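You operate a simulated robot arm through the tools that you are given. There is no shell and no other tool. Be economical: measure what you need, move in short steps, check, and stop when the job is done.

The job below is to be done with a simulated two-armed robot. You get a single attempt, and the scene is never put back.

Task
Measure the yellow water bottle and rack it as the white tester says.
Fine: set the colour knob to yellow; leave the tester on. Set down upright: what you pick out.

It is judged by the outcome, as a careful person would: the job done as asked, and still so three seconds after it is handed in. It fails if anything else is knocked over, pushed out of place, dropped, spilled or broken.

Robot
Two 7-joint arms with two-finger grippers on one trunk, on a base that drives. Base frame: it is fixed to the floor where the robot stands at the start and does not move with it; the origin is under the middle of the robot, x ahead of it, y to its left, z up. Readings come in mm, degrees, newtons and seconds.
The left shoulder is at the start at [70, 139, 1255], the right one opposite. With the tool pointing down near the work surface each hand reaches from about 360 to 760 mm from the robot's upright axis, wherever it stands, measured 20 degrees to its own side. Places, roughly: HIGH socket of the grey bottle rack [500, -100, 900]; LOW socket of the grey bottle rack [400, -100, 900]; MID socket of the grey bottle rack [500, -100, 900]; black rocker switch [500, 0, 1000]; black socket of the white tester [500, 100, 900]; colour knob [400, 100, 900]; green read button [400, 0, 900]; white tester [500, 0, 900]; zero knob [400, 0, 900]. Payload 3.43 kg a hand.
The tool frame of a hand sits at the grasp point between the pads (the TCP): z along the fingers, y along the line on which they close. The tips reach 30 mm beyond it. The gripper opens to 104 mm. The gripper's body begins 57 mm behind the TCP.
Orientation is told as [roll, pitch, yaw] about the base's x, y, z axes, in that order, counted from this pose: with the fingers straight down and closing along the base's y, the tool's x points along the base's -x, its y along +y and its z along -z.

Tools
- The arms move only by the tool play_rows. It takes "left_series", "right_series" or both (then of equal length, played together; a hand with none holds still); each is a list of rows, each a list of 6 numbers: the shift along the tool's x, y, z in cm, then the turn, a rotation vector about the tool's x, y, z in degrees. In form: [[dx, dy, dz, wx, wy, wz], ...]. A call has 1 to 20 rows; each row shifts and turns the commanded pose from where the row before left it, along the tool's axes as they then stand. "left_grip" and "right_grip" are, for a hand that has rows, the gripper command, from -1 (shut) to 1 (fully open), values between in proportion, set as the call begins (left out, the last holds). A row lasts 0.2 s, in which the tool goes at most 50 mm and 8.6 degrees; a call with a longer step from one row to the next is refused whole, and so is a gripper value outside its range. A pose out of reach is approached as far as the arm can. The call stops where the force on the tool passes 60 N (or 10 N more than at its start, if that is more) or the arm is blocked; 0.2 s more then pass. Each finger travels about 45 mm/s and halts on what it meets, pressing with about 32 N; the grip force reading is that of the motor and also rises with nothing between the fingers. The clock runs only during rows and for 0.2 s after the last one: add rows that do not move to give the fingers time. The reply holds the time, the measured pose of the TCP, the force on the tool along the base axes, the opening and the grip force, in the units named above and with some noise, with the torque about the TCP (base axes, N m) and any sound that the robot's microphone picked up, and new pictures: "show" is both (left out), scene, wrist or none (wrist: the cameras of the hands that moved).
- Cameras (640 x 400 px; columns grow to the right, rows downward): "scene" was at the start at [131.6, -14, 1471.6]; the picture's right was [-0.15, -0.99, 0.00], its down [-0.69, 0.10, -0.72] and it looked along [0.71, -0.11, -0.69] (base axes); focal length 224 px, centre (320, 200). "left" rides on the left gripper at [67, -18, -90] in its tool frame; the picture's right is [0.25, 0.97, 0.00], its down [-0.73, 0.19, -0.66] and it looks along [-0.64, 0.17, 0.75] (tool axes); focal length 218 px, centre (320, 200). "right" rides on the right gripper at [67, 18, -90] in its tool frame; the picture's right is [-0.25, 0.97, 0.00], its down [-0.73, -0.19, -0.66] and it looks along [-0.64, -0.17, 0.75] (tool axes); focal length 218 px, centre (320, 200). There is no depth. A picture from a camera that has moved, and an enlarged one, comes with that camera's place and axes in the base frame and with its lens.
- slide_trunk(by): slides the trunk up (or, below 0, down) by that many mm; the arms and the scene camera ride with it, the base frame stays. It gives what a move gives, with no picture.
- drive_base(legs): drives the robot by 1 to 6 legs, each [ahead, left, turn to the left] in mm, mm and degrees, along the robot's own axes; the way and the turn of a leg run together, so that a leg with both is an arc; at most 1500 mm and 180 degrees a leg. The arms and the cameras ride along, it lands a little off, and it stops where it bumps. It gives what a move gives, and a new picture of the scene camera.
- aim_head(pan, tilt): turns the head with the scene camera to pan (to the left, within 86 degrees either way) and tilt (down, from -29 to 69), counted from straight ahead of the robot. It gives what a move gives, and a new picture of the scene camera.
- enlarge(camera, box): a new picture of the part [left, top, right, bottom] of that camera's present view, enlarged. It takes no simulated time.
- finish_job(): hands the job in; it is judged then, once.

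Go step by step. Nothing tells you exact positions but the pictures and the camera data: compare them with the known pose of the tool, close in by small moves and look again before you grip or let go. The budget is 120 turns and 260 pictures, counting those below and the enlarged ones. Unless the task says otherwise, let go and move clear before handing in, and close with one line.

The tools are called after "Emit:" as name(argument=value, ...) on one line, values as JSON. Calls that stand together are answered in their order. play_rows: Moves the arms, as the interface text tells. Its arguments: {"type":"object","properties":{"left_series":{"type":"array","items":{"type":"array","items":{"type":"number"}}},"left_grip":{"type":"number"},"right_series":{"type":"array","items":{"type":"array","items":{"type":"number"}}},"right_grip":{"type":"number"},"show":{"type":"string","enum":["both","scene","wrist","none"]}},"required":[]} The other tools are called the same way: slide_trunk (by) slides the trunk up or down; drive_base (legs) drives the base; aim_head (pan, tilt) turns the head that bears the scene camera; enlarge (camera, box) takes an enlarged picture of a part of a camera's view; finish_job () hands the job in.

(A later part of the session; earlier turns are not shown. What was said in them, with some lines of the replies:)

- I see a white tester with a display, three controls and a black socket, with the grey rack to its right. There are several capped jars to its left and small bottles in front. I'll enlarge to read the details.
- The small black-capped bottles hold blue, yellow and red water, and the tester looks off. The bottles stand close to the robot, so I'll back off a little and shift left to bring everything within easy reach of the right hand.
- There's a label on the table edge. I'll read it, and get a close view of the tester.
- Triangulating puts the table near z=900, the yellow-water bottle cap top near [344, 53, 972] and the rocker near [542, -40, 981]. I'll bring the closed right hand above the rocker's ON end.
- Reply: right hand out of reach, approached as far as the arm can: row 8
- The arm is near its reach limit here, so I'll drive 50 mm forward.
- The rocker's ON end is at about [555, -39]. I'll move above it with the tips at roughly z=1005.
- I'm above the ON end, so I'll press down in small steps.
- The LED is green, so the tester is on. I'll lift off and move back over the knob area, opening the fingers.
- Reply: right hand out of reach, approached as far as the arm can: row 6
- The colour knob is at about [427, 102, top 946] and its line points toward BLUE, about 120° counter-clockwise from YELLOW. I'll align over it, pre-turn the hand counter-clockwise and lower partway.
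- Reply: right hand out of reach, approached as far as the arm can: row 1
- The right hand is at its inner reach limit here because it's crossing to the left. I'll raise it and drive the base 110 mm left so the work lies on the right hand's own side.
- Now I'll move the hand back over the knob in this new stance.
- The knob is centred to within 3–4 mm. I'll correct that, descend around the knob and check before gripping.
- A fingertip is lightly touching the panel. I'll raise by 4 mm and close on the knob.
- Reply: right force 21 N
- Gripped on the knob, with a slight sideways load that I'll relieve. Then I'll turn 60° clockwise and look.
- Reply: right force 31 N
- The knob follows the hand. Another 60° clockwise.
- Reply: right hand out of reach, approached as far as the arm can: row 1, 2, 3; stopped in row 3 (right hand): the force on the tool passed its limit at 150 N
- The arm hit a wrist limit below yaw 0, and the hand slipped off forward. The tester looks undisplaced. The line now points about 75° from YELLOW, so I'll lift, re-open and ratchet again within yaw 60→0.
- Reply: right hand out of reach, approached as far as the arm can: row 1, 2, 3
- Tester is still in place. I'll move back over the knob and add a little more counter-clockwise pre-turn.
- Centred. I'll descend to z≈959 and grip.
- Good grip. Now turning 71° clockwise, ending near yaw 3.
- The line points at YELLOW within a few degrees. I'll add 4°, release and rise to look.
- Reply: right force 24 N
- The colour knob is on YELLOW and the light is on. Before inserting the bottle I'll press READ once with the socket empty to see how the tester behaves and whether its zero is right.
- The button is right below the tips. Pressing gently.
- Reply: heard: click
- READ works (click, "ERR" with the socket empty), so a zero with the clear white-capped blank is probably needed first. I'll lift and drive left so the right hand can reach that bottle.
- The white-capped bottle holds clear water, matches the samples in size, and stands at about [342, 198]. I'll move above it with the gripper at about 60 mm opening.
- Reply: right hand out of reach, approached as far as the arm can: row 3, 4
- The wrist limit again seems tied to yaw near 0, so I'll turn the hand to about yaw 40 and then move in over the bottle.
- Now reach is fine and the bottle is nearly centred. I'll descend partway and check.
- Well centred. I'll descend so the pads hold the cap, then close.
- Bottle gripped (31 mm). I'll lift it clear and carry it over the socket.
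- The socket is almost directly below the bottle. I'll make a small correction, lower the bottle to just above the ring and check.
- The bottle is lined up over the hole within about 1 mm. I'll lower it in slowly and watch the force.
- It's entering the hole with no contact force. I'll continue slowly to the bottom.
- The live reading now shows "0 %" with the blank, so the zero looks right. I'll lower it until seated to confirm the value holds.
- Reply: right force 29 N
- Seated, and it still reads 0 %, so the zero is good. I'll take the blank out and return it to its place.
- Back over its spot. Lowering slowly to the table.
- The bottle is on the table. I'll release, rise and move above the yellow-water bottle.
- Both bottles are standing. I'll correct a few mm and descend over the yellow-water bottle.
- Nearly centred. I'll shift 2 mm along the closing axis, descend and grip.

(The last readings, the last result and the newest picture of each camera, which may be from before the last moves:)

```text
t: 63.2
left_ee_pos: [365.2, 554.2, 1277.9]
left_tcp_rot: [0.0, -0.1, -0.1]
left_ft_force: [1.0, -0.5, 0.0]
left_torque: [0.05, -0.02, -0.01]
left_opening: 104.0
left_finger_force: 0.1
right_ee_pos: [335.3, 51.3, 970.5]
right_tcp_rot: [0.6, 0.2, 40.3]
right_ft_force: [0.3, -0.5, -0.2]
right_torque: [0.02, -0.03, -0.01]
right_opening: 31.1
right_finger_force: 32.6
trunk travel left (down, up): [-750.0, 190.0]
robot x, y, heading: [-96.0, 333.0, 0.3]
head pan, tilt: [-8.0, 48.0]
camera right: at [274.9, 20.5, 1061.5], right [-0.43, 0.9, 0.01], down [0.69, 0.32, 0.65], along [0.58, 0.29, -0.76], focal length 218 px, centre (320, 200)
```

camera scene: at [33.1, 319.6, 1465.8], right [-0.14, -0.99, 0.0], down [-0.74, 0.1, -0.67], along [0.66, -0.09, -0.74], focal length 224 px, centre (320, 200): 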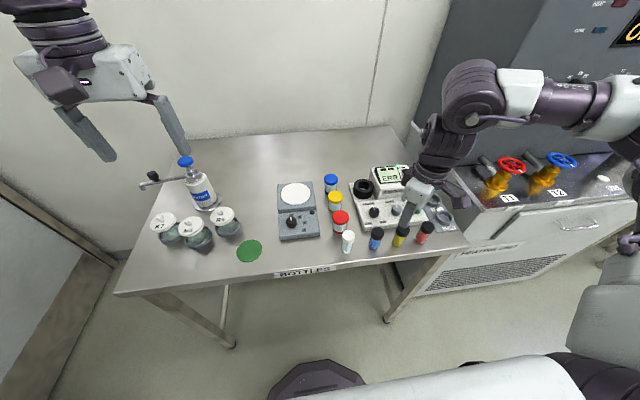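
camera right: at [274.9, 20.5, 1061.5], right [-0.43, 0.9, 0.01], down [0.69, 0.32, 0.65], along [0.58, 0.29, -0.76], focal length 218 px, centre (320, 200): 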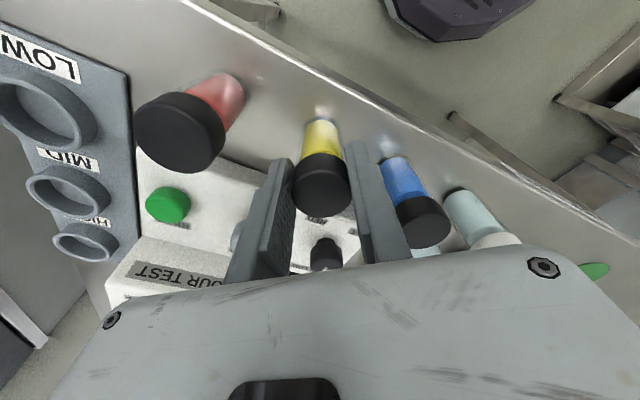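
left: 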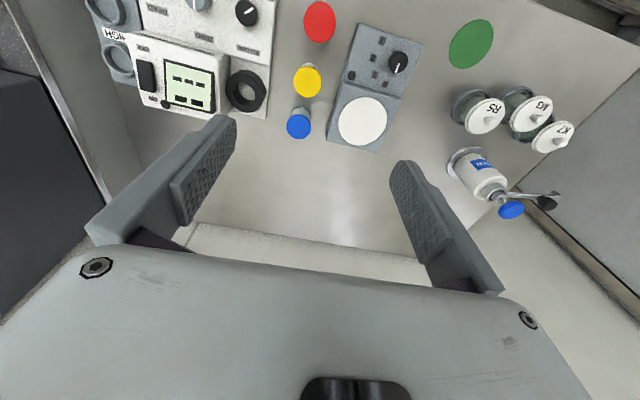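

Gripped. I'll lift and carry it above the socket.

Emit:
play_rows(right_series=[[0, 0, -2, 0, 0, 0], [0, 0, -4, 0, 0, 0], [0, 0, -4, 0, 0, 0], [0, 0, -1.4, 0, 0, 0], [-3.74, -1.83, 0, 0, 0, 0], [-3.74, -1.83, 0, 0, 0, 0], [-3.74, -1.83, 0, 0, 0, 0], [-3.74, -1.83, 0, 0, 0, 0], [-3.74, -1.83, 0, 0, 0, 0], [0, 0, 3, 0, 0, 0], [0, 0, 2, 0, 0, 0], [0, 0, 0, 0, 0, 0]], show="wrist")

Emit:
enlarge(camera="scene", box=[330, 140, 430, 220])

Emit:
enlarge(camera="right", box=[240, 60, 400, 220])

```text
t: 65.8
left_ee_pos: [366.1, 556.7, 1277.7]
left_tcp_rot: [0.0, 0.0, -0.1]
left_ft_force: [-0.6, 0.1, 0.7]
left_torque: [0.02, 0.01, 0.05]
left_opening: 104.0
left_finger_force: 0.0
right_ee_pos: [538.2, 104.4, 1030.2]
right_tcp_rot: [0.6, 0.4, 40.3]
right_ft_force: [0.8, 0.6, -0.5]
right_torque: [-0.03, 0.0, 0.02]
right_opening: 30.8
right_finger_force: 31.8
trunk travel left (down, up): [-750.0, 190.0]
robot x, y, heading: [-96.6, 333.7, -0.1]
head pan, tilt: [-8.0, 48.0]
camera right: at [476.5, 73.8, 1121.1], right [-0.43, 0.9, 0.01], down [0.69, 0.32, 0.65], along [0.58, 0.29, -0.76], focal length 218 px, centre (320, 200)
```

right: 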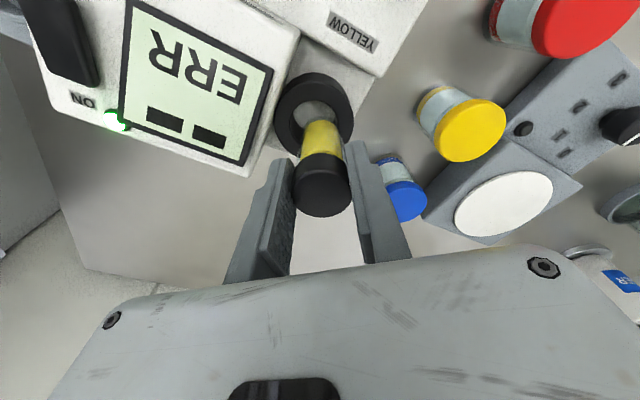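

```text
5.00 times, centred on (380, 180) of scene
camera zoom: at [33.1, 320.6, 1465.8], right [-0.14, -0.99, 0.0], down [-0.74, 0.1, -0.67], along [0.66, -0.09, -0.74], focal length 1118 px, centre (20, 300)
```

zoom: 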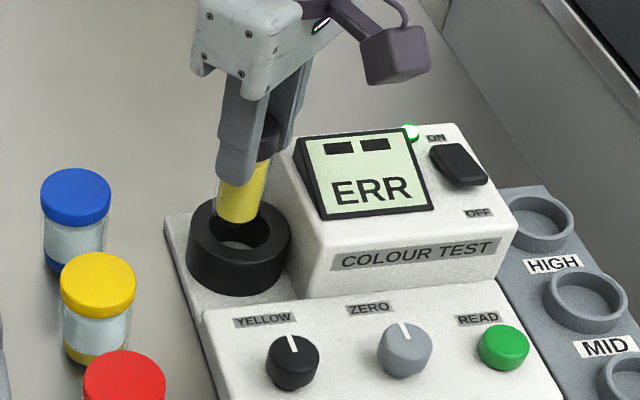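

```text
2.50 times, centred on (320, 140) of right
camera zoom: at [476.5, 73.8, 1121.1], right [-0.43, 0.9, 0.01], down [0.69, 0.32, 0.65], along [0.58, 0.29, -0.76], focal length 546 px, centre (320, 350)
```

zoom: 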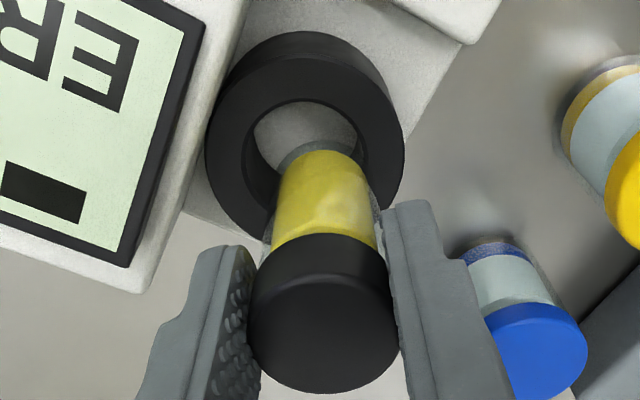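

It needs a 3 mm correction along the closing axis. Then I'll lower it slowly into the socket.

Emit:
play_rows(right_series=[[0, -0.3, 0, 0, 0, 0], [0, 0, 1.0, 0, 0, 0], [0, 0, 0.8, 0, 0, 0], [0, 0, 0.6, 0, 0, 0], [0, 0, 0.6, 0, 0, 0], [0, 0, 0, 0, 0, 0]], show="wrist")

Emit:
enlarge(camera="scene", box=[330, 140, 430, 220])

```text
t: 67.2
left_ee_pos: [365.9, 555.3, 1279.1]
left_tcp_rot: [0.1, 0.0, -0.1]
left_ft_force: [0.1, -0.7, 0.3]
left_torque: [-0.04, 0.0, 0.03]
left_opening: 104.1
left_finger_force: 0.1
right_ee_pos: [538.0, 101.6, 1001.6]
right_tcp_rot: [0.6, 0.3, 40.2]
right_ft_force: [-0.1, 0.6, -0.8]
right_torque: [-0.01, -0.02, -0.02]
right_opening: 30.9
right_finger_force: 32.0
trunk travel left (down, up): [-750.0, 190.0]
robot x, y, heading: [-94.8, 334.6, -0.0]
head pan, tilt: [-8.0, 48.0]
camera right: at [478.4, 69.6, 1092.1], right [-0.43, 0.9, 0.01], down [0.69, 0.32, 0.65], along [0.58, 0.29, -0.76], focal length 218 px, centre (320, 200)
```

right: 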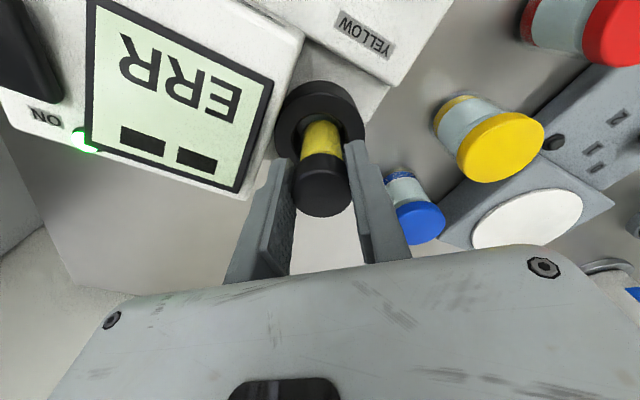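

```text
5.00 times, centred on (380, 180) of scene
camera zoom: at [32.8, 318.7, 1465.8], right [-0.14, -0.99, 0.0], down [-0.74, 0.1, -0.67], along [0.66, -0.09, -0.74], focal length 1118 px, centre (20, 300)
```

zoom: 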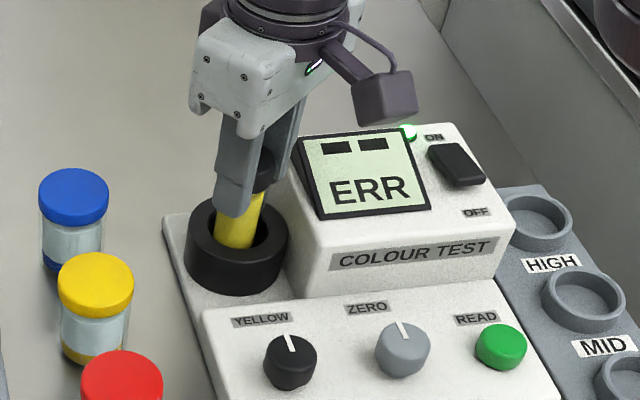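

It's in the hole, so I'll continue to seat it.

Emit:
play_rows(right_series=[[0, 0, 0.6, 0, 0, 0], [0, 0, 0.5, 0, 0, 0], [0, 0, 0.4, 0, 0, 0], [0, 0, 0.2, 0, 0, 0], [0, 0, 0.15, 0, 0, 0], [0, 0, 0.15, 0, 0, 0], [0, 0, 0, 0, 0, 0]], show="wrist")

```text
t: 68.8
left_ee_pos: [366.0, 554.4, 1278.7]
left_tcp_rot: [0.0, 0.0, 0.0]
left_ft_force: [0.1, 0.1, 0.1]
left_torque: [0.0, -0.05, -0.03]
left_opening: 103.7
left_finger_force: 0.0
right_ee_pos: [539.5, 102.6, 982.8]
right_tcp_rot: [0.6, 0.1, 40.3]
right_ft_force: [1.3, 0.9, 4.2]
right_torque: [-0.01, -0.19, 0.03]
right_opening: 30.7
right_finger_force: 32.0
trunk travel left (down, up): [-750.0, 190.0]
robot x, y, heading: [-100.3, 333.2, -0.2]
head pan, tilt: [-8.0, 48.0]
camera right: at [478.2, 70.1, 1073.3], right [-0.43, 0.9, 0.01], down [0.69, 0.32, 0.65], along [0.59, 0.29, -0.76], focal length 218 px, centre (320, 200)
```

right: 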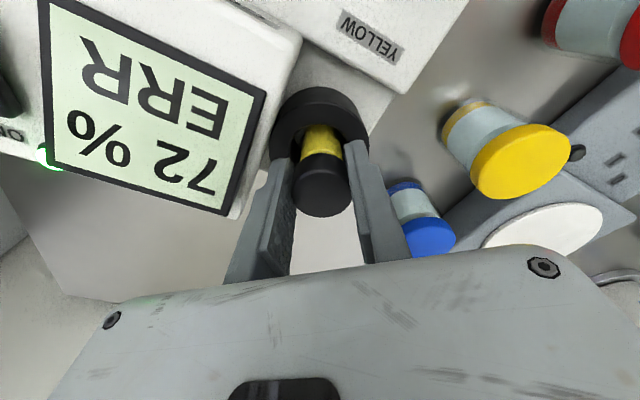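

72 % is shown live with the bottle seated. I'll release, rise, and go press READ.

Emit:
play_rows(right_series=[[0, 0, 0, 0, 0, 0], [0, 0, 0, 0, 0, 0], [0, 0, 0, 0, 0, 0], [0, 0, -3, 0, 0, 0], [0, 0, -4, 0, 0, 0], [0, 0, -3, 0, 0, 0], [0, 0, 0, 0, 0, 0]], right_grip=-0.1, show="wrist")

Emit:
play_rows(right_series=[[4.3, -0.85, 0, 0, 0, 0], [4.3, -0.85, 0, 0, 0, 0], [4.3, -0.85, 0, 0, 0, 0], [4.3, -0.85, 0, 0, 0, 0], [0, 0, 4, 0, 0, 0], [0, 0, 4, 0, 0, 0], [0, 0, 1, 0, 0, 0], [0, 0, 0, 0, 0, 0]], right_grip=-1, show="wrist")

```text
t: 70.4
left_ee_pos: [366.1, 554.2, 1278.7]
left_tcp_rot: [0.1, 0.1, -0.1]
left_ft_force: [0.0, 0.4, -0.1]
left_torque: [0.02, -0.01, -0.02]
left_opening: 104.2
left_finger_force: 0.1
right_ee_pos: [539.1, 100.1, 1080.3]
right_tcp_rot: [0.7, 0.4, 40.3]
right_ft_force: [-0.2, -0.5, -0.7]
right_torque: [-0.02, 0.01, 0.0]
right_opening: 46.7
right_finger_force: 0.1
trunk travel left (down, up): [-750.0, 190.0]
robot x, y, heading: [-94.1, 332.7, -0.1]
head pan, tilt: [-8.0, 48.0]
camera right: at [478.3, 70.0, 1171.5], right [-0.43, 0.9, 0.01], down [0.69, 0.32, 0.65], along [0.58, 0.29, -0.76], focal length 218 px, centre (320, 200)
```

right: 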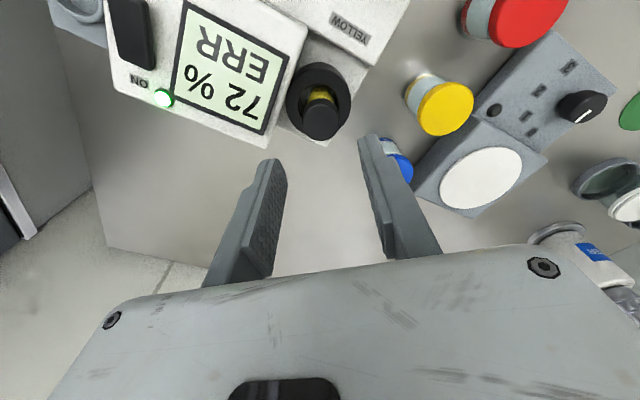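

```text
t: 72.2
left_ee_pos: [367.0, 555.1, 1277.7]
left_tcp_rot: [0.0, 0.1, -0.2]
left_ft_force: [0.3, -1.0, -0.3]
left_torque: [-0.01, -0.02, 0.0]
left_opening: 104.1
left_finger_force: 0.0
right_ee_pos: [432.3, -34.6, 993.9]
right_tcp_rot: [0.7, 0.4, 40.3]
right_ft_force: [-0.9, 0.4, 0.5]
right_torque: [0.02, 0.0, 0.0]
right_opening: 0.0
right_finger_force: 32.1
trunk travel left (down, up): [-750.0, 190.0]
robot x, y, heading: [-100.3, 328.6, 0.3]
head pan, tilt: [-8.0, 48.0]
camera right: at [371.4, -65.5, 1083.4], right [-0.43, 0.9, 0.01], down [0.69, 0.32, 0.65], along [0.58, 0.29, -0.76], focal length 218 px, centre (320, 200)
```

right: 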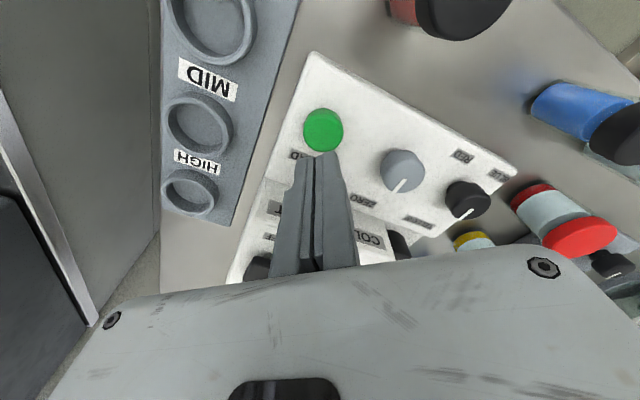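

I'm over the button. Pressing READ.

Emit:
play_rows(right_series=[[0.3, 0.25, 1.8, 0, 0, 0], [0, 0, 0.8, 0, 0, 0], [0, 0, 0.4, 0, 0, 0], [0, 0, 0.3, 0, 0, 0], [0, 0, 0.25, 0, 0, 0], [0, 0, 0.25, 0, 0, 0], [0, 0, 0, 0, 0, 0]], show="none")

Emit:
enlarge(camera="scene", box=[340, 140, 460, 220])

```text
t: 73.8
left_ee_pos: [365.4, 557.2, 1278.3]
left_tcp_rot: [0.1, 0.1, -0.1]
left_ft_force: [-0.2, -0.6, -0.1]
left_torque: [-0.02, 0.0, -0.02]
left_opening: 104.2
left_finger_force: 0.1
right_ee_pos: [426.5, -34.1, 955.4]
right_tcp_rot: [0.5, 0.1, 40.2]
right_ft_force: [2.1, -1.0, 8.1]
right_torque: [-0.01, -0.1, -0.03]
right_opening: 6.2
right_finger_force: 34.7
trunk travel left (down, up): [-750.0, 190.0]
robot x, y, heading: [-95.0, 330.4, -0.2]
head pan, tilt: [-8.0, 48.0]
heard: click
```

```text
5.00 times, centred on (400, 180) of scene
camera zoom: at [32.1, 319.4, 1465.9], right [-0.14, -0.99, 0.0], down [-0.74, 0.1, -0.67], along [0.66, -0.09, -0.74], focal length 1118 px, centre (-80, 300)
```

zoom: 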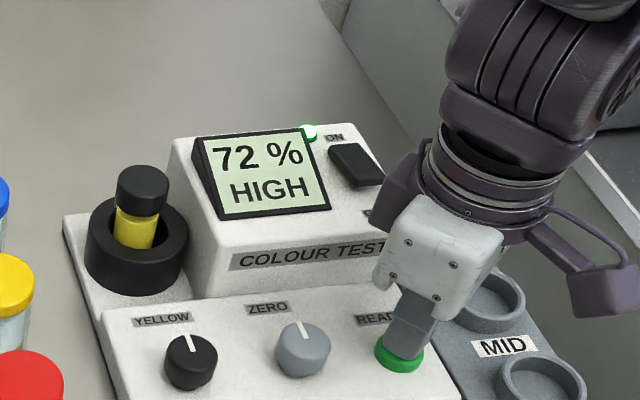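

The tester says 72 %, HIGH. I'll rise and drive right and forward so both the socket and the HIGH rack place are in reach.

Emit:
play_rows(right_series=[[0, 0, -4, 0, 0, 0], [0, 0, -4, 0, 0, 0], [0, 0, -4, 0, 0, 0], [0, 0, -1, 0, 0, 0]], right_grip=-0.1, show="none")

Emit:
drive_base(legs=[[0, -130, 0], [40, 0, 0]])

Emit:
enlarge(camera="scene", box=[280, 140, 440, 260])

```text
t: 74.8
left_ee_pos: [365.5, 554.4, 1277.8]
left_tcp_rot: [0.1, 0.0, -0.1]
left_ft_force: [0.2, 0.0, 0.1]
left_torque: [0.02, 0.02, -0.04]
left_opening: 104.2
left_finger_force: 0.1
right_ee_pos: [428.4, -36.2, 1084.7]
right_tcp_rot: [0.5, 0.4, 40.3]
right_ft_force: [0.5, -0.7, 0.0]
right_torque: [0.01, 0.03, 0.0]
right_opening: 46.8
right_finger_force: 0.1
trunk travel left (down, up): [-750.0, 190.0]
robot x, y, heading: [-98.0, 333.0, 0.1]
head pan, tilt: [-8.0, 48.0]
```

```text
t: 76.6
left_ee_pos: [396.7, 425.4, 1281.2]
left_tcp_rot: [0.0, -0.4, -0.2]
left_ft_force: [-0.6, 0.3, 0.4]
left_torque: [-0.01, -0.08, -0.01]
left_opening: 104.0
left_finger_force: 0.1
right_ee_pos: [460.6, -164.5, 1088.6]
right_tcp_rot: [0.3, -0.1, 40.3]
right_ft_force: [-1.1, 0.4, 0.3]
right_torque: [-0.04, -0.06, 0.02]
right_opening: 46.6
right_finger_force: 0.1
trunk travel left (down, up): [-750.0, 190.0]
robot x, y, heading: [-55.6, 202.3, 0.0]
head pan, tilt: [-8.0, 48.0]
camera scene: at [62.5, 189.6, 1466.8], right [-0.14, -0.99, 0.0], down [-0.73, 0.1, -0.67], along [0.67, -0.09, -0.74], focal length 224 px, centre (320, 200)
```

scene: 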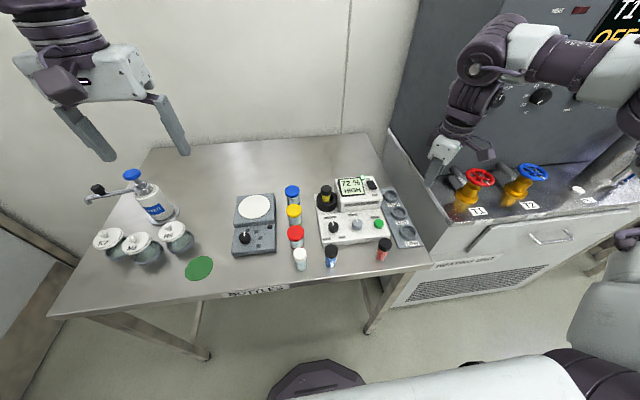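

```text
3.33 times, centred on (360, 200) of scene
camera zoom: at [62.5, 189.6, 1466.8], right [-0.14, -0.99, 0.0], down [-0.73, 0.1, -0.67], along [0.67, -0.09, -0.74], focal length 746 px, centre (187, 200)
```

zoom: 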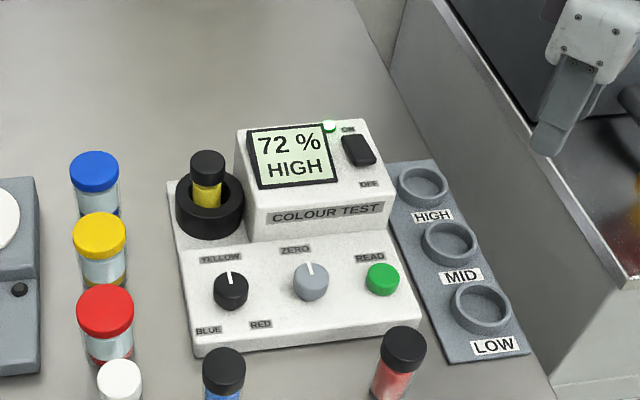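

The yellow bottle stands in the socket and HIGH is at roughly [546, -118]. I'll move the hand back above the socket.

Emit:
play_rows(right_series=[[-3.76, 2.63, 0, 0, 0, 0], [-3.76, 2.63, 0, 0, 0, 0], [-3.76, 2.63, 0, 0, 0, 0], [-3.76, 2.63, 0, 0, 0, 0], [-3.76, 2.63, 0, 0, 0, 0], [-3.76, 2.63, 0, 0, 0, 0], [0, 0, 2, 0, 0, 0], [0, 0, 0, 0, 0, 0], [0, 0, 0, 0, 0, 0]], show="wrist")

```text
t: 78.6
left_ee_pos: [405.4, 425.9, 1278.9]
left_tcp_rot: [0.0, 0.0, 0.0]
left_ft_force: [-0.4, 0.9, 0.4]
left_torque: [0.02, 0.01, 0.0]
left_opening: 103.9
left_finger_force: 0.1
right_ee_pos: [538.6, 100.5, 1062.3]
right_tcp_rot: [0.6, 0.2, 40.4]
right_ft_force: [0.5, 0.7, 0.1]
right_torque: [-0.03, -0.03, 0.03]
right_opening: 46.8
right_finger_force: 0.1
trunk travel left (down, up): [-750.0, 190.0]
robot x, y, heading: [-60.0, 201.5, 0.1]
head pan, tilt: [-8.0, 48.0]
camera right: at [477.3, 69.0, 1154.4], right [-0.43, 0.9, 0.01], down [0.69, 0.32, 0.65], along [0.58, 0.29, -0.76], focal length 218 px, centre (320, 200)
```

right: 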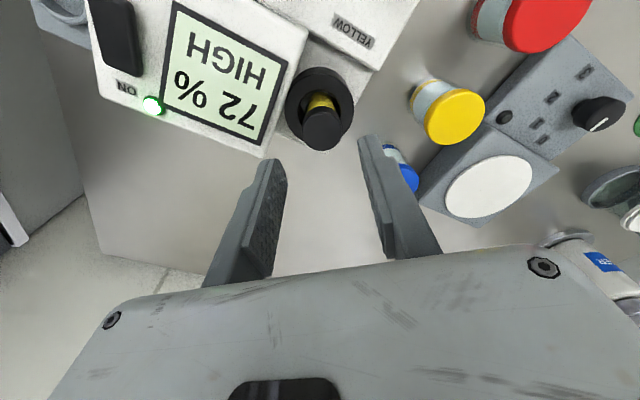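

The bottle is just below the hand. I'll make a small correction, descend around the cap and grip.

Emit:
play_rows(right_series=[[-0.22, 0.07, 2, 0, 0, 0], [0, 0, 2, 0, 0, 0], [0, 0, 1.5, 0, 0, 0], [0, 0, 0, 0, 0, 0]], show="wrist")

```text
t: 79.6
left_ee_pos: [405.0, 424.8, 1277.8]
left_tcp_rot: [-0.1, 0.0, -0.2]
left_ft_force: [-0.4, 0.6, -0.3]
left_torque: [0.0, 0.03, 0.01]
left_opening: 104.1
left_finger_force: 0.0
right_ee_pos: [536.8, 102.2, 1009.6]
right_tcp_rot: [0.6, 0.3, 40.4]
right_ft_force: [0.3, 0.0, -0.1]
right_torque: [-0.01, 0.02, 0.0]
right_opening: 47.0
right_finger_force: 0.2
trunk travel left (down, up): [-750.0, 190.0]
robot x, y, heading: [-56.5, 197.9, -0.1]
head pan, tilt: [-8.0, 48.0]
camera right: at [477.3, 69.8, 1100.7], right [-0.43, 0.9, 0.01], down [0.69, 0.32, 0.65], along [0.58, 0.29, -0.76], focal length 218 px, centre (320, 200)
```

right: 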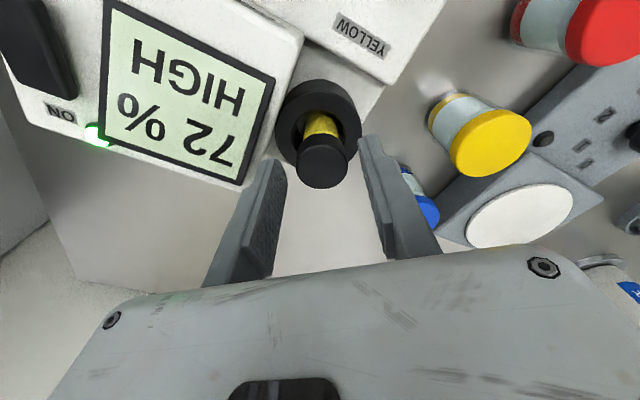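

Emit:
play_rows(right_series=[[-0.3, 0.12, 1.5, 0, 0, 0], [0, 0, 1.2, 0, 0, 0], [0, 0, 0, 0, 0, 0]], show="none")

Emit:
play_rows(right_series=[[0, 0, 0, 0, 0, 0], [0, 0, 0, 0, 0, 0], [0, 0, 0, 0, 0, 0], [0, 0, 0, 0, 0, 0]], right_grip=-1, show="wrist")

```text
t: 80.4
left_ee_pos: [404.2, 425.4, 1279.1]
left_tcp_rot: [-0.1, -0.1, 0.0]
left_ft_force: [-0.7, -0.1, -0.7]
left_torque: [-0.01, -0.01, -0.03]
left_opening: 104.1
left_finger_force: 0.0
right_ee_pos: [539.3, 105.8, 983.2]
right_tcp_rot: [0.6, 0.3, 40.3]
right_ft_force: [-0.2, 0.3, -1.0]
right_torque: [0.01, 0.0, 0.0]
right_opening: 46.9
right_finger_force: 0.0
trunk travel left (down, up): [-750.0, 190.0]
robot x, y, heading: [-56.1, 201.0, 0.3]
head pan, tilt: [-8.0, 48.0]
```

```text
t: 81.4
left_ee_pos: [404.8, 423.5, 1277.9]
left_tcp_rot: [0.0, -0.1, -0.1]
left_ft_force: [0.3, -0.7, 0.4]
left_torque: [0.01, 0.01, -0.02]
left_opening: 103.8
left_finger_force: 0.0
right_ee_pos: [539.4, 105.3, 982.0]
right_tcp_rot: [0.6, 0.3, 40.3]
right_ft_force: [1.2, -1.7, 0.9]
right_torque: [-0.16, -0.06, 0.02]
right_opening: 30.9
right_finger_force: 31.9
trunk travel left (down, up): [-750.0, 190.0]
robot x, y, heading: [-61.7, 197.6, 0.1]
head pan, tilt: [-8.0, 48.0]
camera right: at [478.9, 73.7, 1073.1], right [-0.43, 0.9, 0.01], down [0.69, 0.32, 0.65], along [0.58, 0.29, -0.76], focal length 218 px, centre (320, 200)
```

right: 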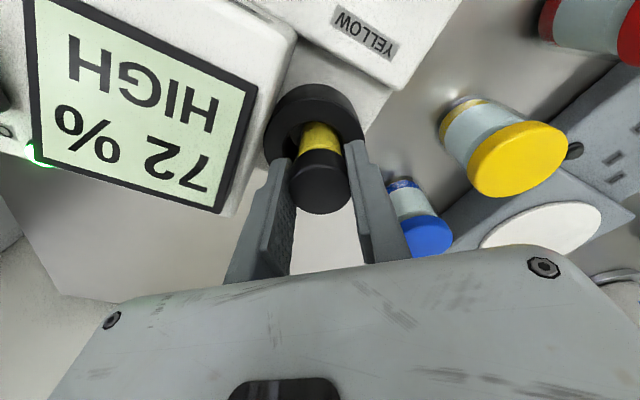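

Gripped. I'll lift it straight out and carry it to above HIGH.

Emit:
play_rows(right_series=[[0, 0, -1.5, 0, 0, 0], [0, 0, -3, 0, 0, 0], [0, 0, -4, 0, 0, 0], [0, 0, -3, 0, 0, 0], [2.77, -3.5, 0, 0, 0, 0], [2.77, -3.5, 0, 0, 0, 0], [2.77, -3.5, 0, 0, 0, 0], [2.77, -3.5, 0, 0, 0, 0], [2.77, -3.5, 0, 0, 0, 0], [0, 0, 0, 0, 0, -8.5], [0, 0, 0, 0, 0, -8.5], [0, 0, 0, 0, 0, -8.5], [0, 0, 0, 0, 0, -8.5], [0, 0, 0, 0, 0, 0], [0, 0, 0, 0, 0, 0]])

Emit:
enlarge(camera="scene", box=[330, 140, 450, 250])

```text
t: 84.6
left_ee_pos: [404.6, 423.2, 1278.9]
left_tcp_rot: [0.1, 0.0, -0.1]
left_ft_force: [0.8, -0.4, -0.5]
left_torque: [-0.01, 0.0, -0.01]
left_opening: 103.8
left_finger_force: 0.1
right_ee_pos: [547.6, -117.2, 1096.4]
right_tcp_rot: [0.7, -0.2, 74.4]
right_ft_force: [0.3, 0.7, -0.3]
right_torque: [0.0, 0.02, 0.03]
right_opening: 30.8
right_finger_force: 32.3
trunk travel left (down, up): [-750.0, 190.0]
robot x, y, heading: [-62.0, 200.5, -0.1]
head pan, tilt: [-8.0, 48.0]
camera scene: at [72.0, 187.3, 1465.8], right [-0.14, -0.99, 0.0], down [-0.74, 0.1, -0.67], along [0.66, -0.09, -0.74], focal length 224 px, centre (320, 200)
camera right: at [514.8, -180.4, 1186.5], right [-0.86, 0.5, 0.01], down [0.39, 0.65, 0.66], along [0.32, 0.57, -0.75], focal length 218 px, centre (320, 200)
```

scene: 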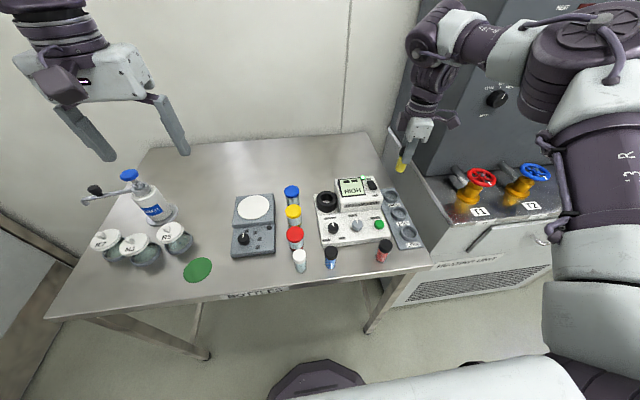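
right: 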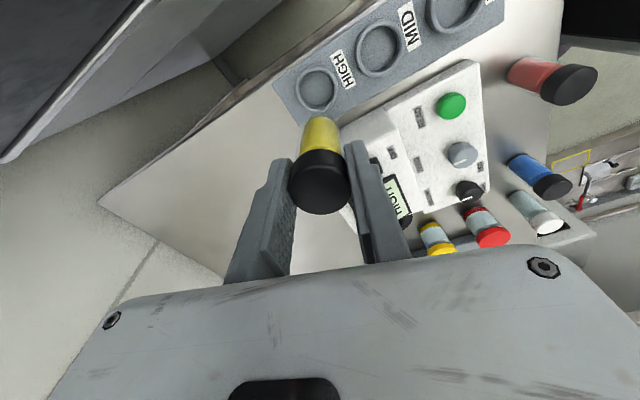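

```text
3.64 times, centred on (390, 195) of scene
camera zoom: at [72.0, 187.3, 1465.8], right [-0.14, -0.99, 0.0], down [-0.74, 0.1, -0.67], along [0.66, -0.09, -0.74], focal length 813 px, centre (66, 218)
```

zoom: 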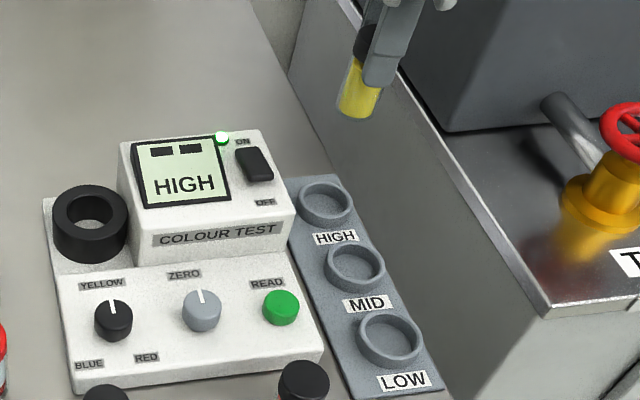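

HIGH is directly below. I'll lower to just above the ring and check again.

Emit:
play_rows(right_series=[[0, 0, 3, 0, 0, 0], [0, 0, 3, 0, 0, 0], [0, 0, 2.5, 0, 0, 0], [0, 0, 0.8, 0, 0, 0], [0, 0, 0, 0, 0, 0], [0, 0, 0, 0, 0, 0]], show="wrist")

Emit:
enlarge(camera="scene", box=[340, 140, 440, 220])

Emit:
enlarge(camera="right", box=[240, 60, 400, 220])

```text
t: 86.0
left_ee_pos: [405.4, 424.1, 1278.7]
left_tcp_rot: [0.0, 0.0, -0.2]
left_ft_force: [-0.3, -0.6, 0.0]
left_torque: [0.03, 0.0, -0.04]
left_opening: 104.2
left_finger_force: 0.0
right_ee_pos: [548.0, -117.5, 1004.0]
right_tcp_rot: [0.7, -0.1, 74.3]
right_ft_force: [0.6, 0.4, -0.1]
right_torque: [-0.02, 0.0, -0.05]
right_opening: 30.8
right_finger_force: 32.2
trunk travel left (down, up): [-750.0, 190.0]
robot x, y, heading: [-54.9, 198.0, 0.1]
head pan, tilt: [-8.0, 48.0]
camera right: at [513.4, -179.9, 1093.8], right [-0.86, 0.5, 0.01], down [0.39, 0.65, 0.66], along [0.32, 0.57, -0.75], focal length 218 px, centre (320, 200)
```

right: 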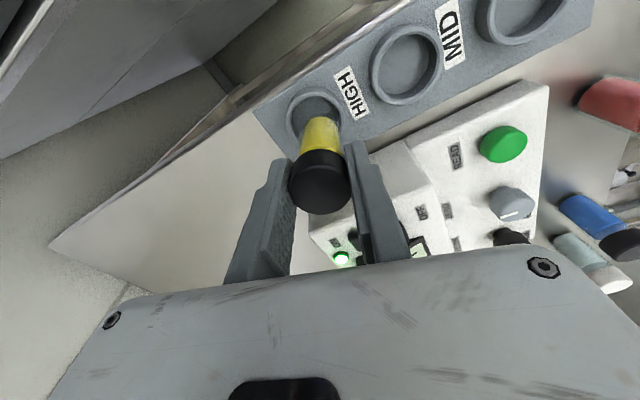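

```text
5.00 times, centred on (390, 180) of scene
camera zoom: at [72.0, 187.8, 1465.8], right [-0.14, -0.99, 0.0], down [-0.74, 0.1, -0.67], along [0.66, -0.09, -0.74], focal length 1118 px, centre (-30, 300)
```

zoom: 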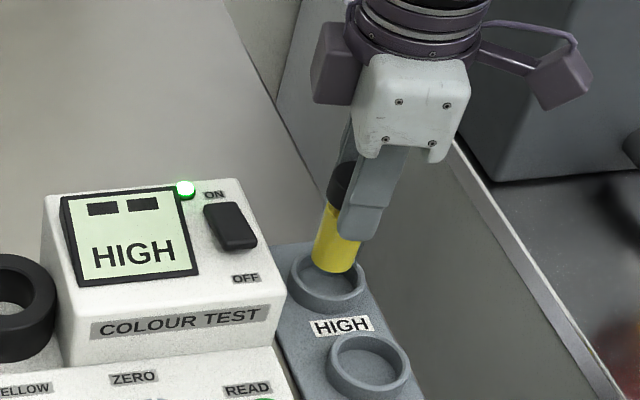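

```text
2.50 times, centred on (320, 140) of right
camera zoom: at [513.4, -179.9, 1093.8], right [-0.86, 0.5, 0.01], down [0.39, 0.65, 0.66], along [0.32, 0.57, -0.75], focal length 546 px, centre (320, 350)
```

zoom: 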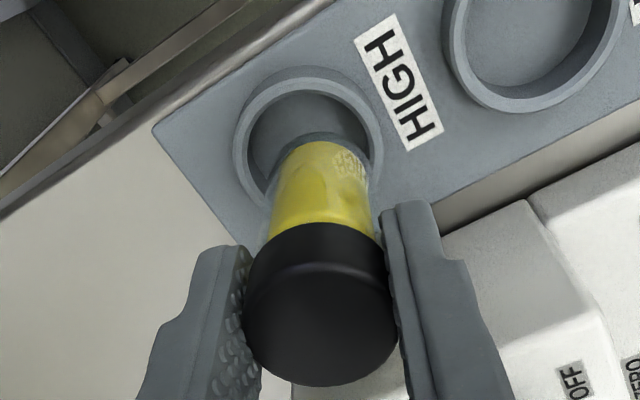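

The ring is about 3–4 mm off the bottle axis. I'll correct that and lower gently until it touches.

Emit:
play_rows(right_series=[[0.23, -0.3, 0, 0, 0, 0], [0, 0, 0.6, 0, 0, 0], [0, 0, 0.6, 0, 0, 0], [0, 0, 0.4, 0, 0, 0], [0, 0, 0.2, 0, 0, 0], [0, 0, 0, 0, 0, 0]], show="none")

Emit:
enlarge(camera="scene", box=[340, 140, 440, 220])

Emit:
enlarge(camera="right", box=[240, 60, 400, 220])

```text
t: 87.4
left_ee_pos: [405.0, 424.0, 1278.3]
left_tcp_rot: [0.1, -0.1, -0.1]
left_ft_force: [-0.1, 0.8, 0.0]
left_torque: [-0.03, -0.03, -0.02]
left_opening: 103.9
left_finger_force: 0.1
right_ee_pos: [548.9, -121.4, 986.6]
right_tcp_rot: [0.7, -0.2, 74.2]
right_ft_force: [0.6, -0.2, 0.1]
right_torque: [-0.01, 0.0, 0.0]
right_opening: 31.1
right_finger_force: 32.4
trunk travel left (down, up): [-750.0, 190.0]
robot x, y, heading: [-55.9, 201.2, 0.1]
head pan, tilt: [-8.0, 48.0]
```

```text
5.00 times, centred on (390, 180) of scene
camera zoom: at [71.9, 187.7, 1465.8], right [-0.14, -0.99, 0.0], down [-0.74, 0.1, -0.67], along [0.66, -0.09, -0.74], focal length 1118 px, centre (-30, 300)
```

zoom: 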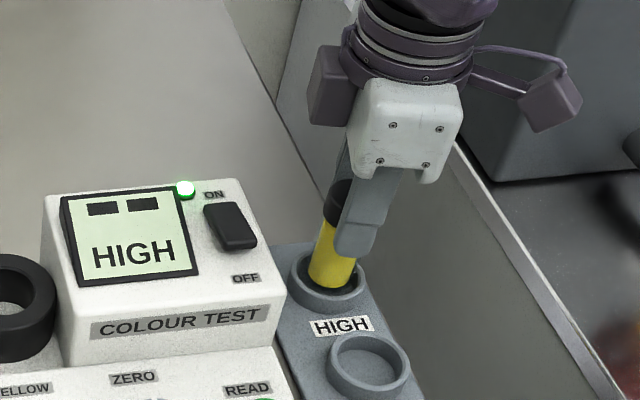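

```text
2.50 times, centred on (320, 140) of right
camera zoom: at [515.8, -182.9, 1076.3], right [-0.86, 0.5, 0.01], down [0.39, 0.65, 0.66], along [0.32, 0.57, -0.75], focal length 546 px, centre (320, 350)
```

zoom: 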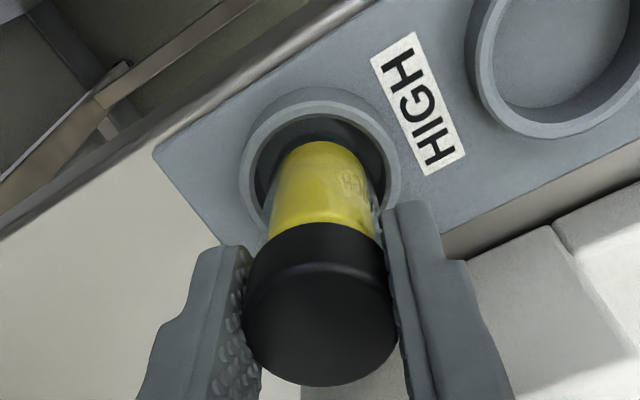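

Centred in the ring. Lowering to contact.

Emit:
play_rows(right_series=[[0, 0, 0.4, 0, 0, 0], [0, 0, 0.3, 0, 0, 0], [0, 0, 0.2, 0, 0, 0], [0, 0, 0.2, 0, 0, 0], [0, 0, 0, 0, 0, 0]], show="none")

```text
t: 88.6
left_ee_pos: [404.1, 424.3, 1278.5]
left_tcp_rot: [0.0, 0.1, -0.2]
left_ft_force: [0.5, 0.1, 0.1]
left_torque: [-0.02, -0.02, 0.01]
left_opening: 104.2
left_finger_force: 0.1
right_ee_pos: [549.4, -120.9, 975.1]
right_tcp_rot: [0.6, -0.1, 74.3]
right_ft_force: [0.3, -0.7, 3.7]
right_torque: [-0.09, -0.1, -0.02]
right_opening: 31.0
right_finger_force: 32.1
trunk travel left (down, up): [-750.0, 190.0]
robot x, y, heading: [-55.6, 200.0, -0.1]
head pan, tilt: [-8.0, 48.0]
```

The bottle sits on the rack floor (3.7 N). I'll check, then release and rise.

Emit:
play_rows(right_series=[[0, 0, 0.05, 0, 0, 0], [0, 0, 0, 0, 0, 0], [0, 0, 0, 0, 0, 0], [0, 0, 0, 0, 0, 0], [0, 0, -2, 0, 0, 0], [0, 0, -4, 0, 0, 0], [0, 0, -4, 0, 0, 0], [0, 0, -4, 0, 0, 0], [0, 0, 0, 0, 0, 0]], right_grip=-0.1)

Emit:
enlarge(camera="scene", box=[340, 140, 440, 220])

Emit:
enlarge(camera="scene", box=[200, 160, 440, 310])

```text
t: 90.6
left_ee_pos: [405.1, 424.2, 1278.7]
left_tcp_rot: [0.0, -0.1, -0.1]
left_ft_force: [0.2, 0.1, 0.3]
left_torque: [0.02, 0.01, 0.01]
left_opening: 103.9
left_finger_force: 0.1
right_ee_pos: [550.4, -120.5, 1112.9]
right_tcp_rot: [0.6, -0.1, 74.4]
right_ft_force: [0.1, 0.0, -0.3]
right_torque: [-0.01, -0.01, 0.02]
right_opening: 46.7
right_finger_force: 0.0
trunk travel left (down, up): [-750.0, 190.0]
robot x, y, heading: [-59.3, 202.4, 0.3]
head pan, tilt: [-8.0, 48.0]
camera scene: at [72.3, 187.4, 1465.7], right [-0.14, -0.99, 0.0], down [-0.74, 0.1, -0.67], along [0.66, -0.09, -0.74], focal length 224 px, centre (320, 200)
camera right: at [517.4, -183.4, 1203.5], right [-0.86, 0.5, 0.01], down [0.39, 0.65, 0.66], along [0.32, 0.57, -0.75], focal length 218 px, centre (320, 200)
```

scene: 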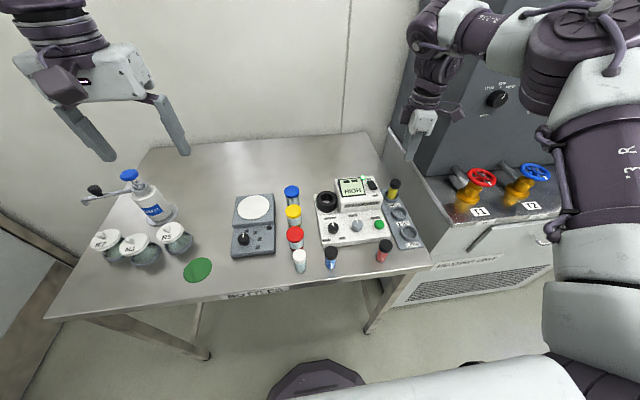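
right: 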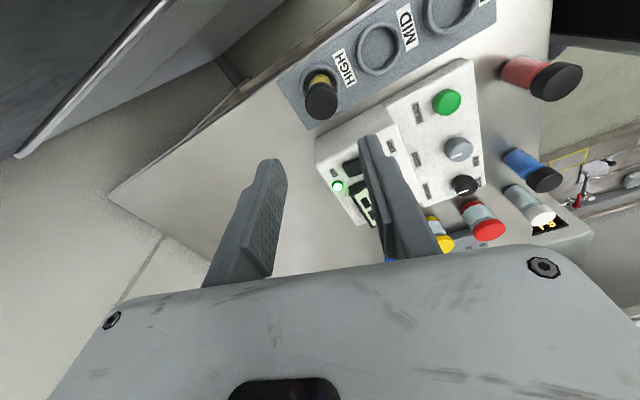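

```text
5.00 times, centred on (390, 180) of scene
camera zoom: at [72.3, 187.4, 1465.7], right [-0.14, -0.99, 0.0], down [-0.74, 0.1, -0.67], along [0.66, -0.09, -0.74], focal length 1118 px, centre (-30, 300)
```

zoom: 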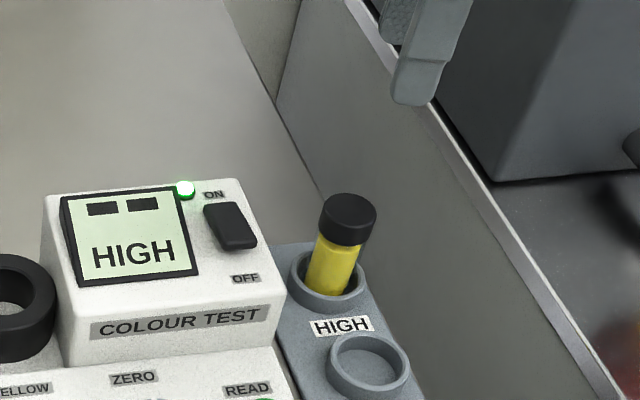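

```text
2.67 times, centred on (320, 235) of scene
camera zoom: at [72.3, 187.4, 1465.7], right [-0.14, -0.99, 0.0], down [-0.74, 0.1, -0.67], along [0.66, -0.09, -0.74], focal length 596 px, centre (320, 107)
```

zoom: 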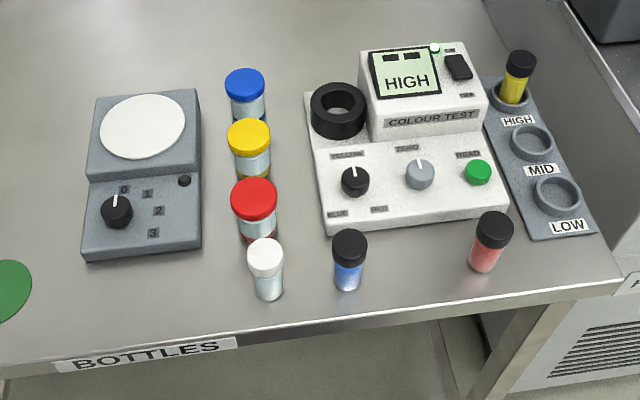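

The yellow bottle stands upright in HIGH, the tester is on with the colour knob at YELLOW, and the blank is back upright with everything else in place. The hand is clear, so I'm handing in.

Emit:
finish_job()

```text
The job is handed in.
```

The yellow-water bottle read 72 %, HIGH, and now stands upright in the HIGH socket; the tester is on, its colour knob set to yellow.
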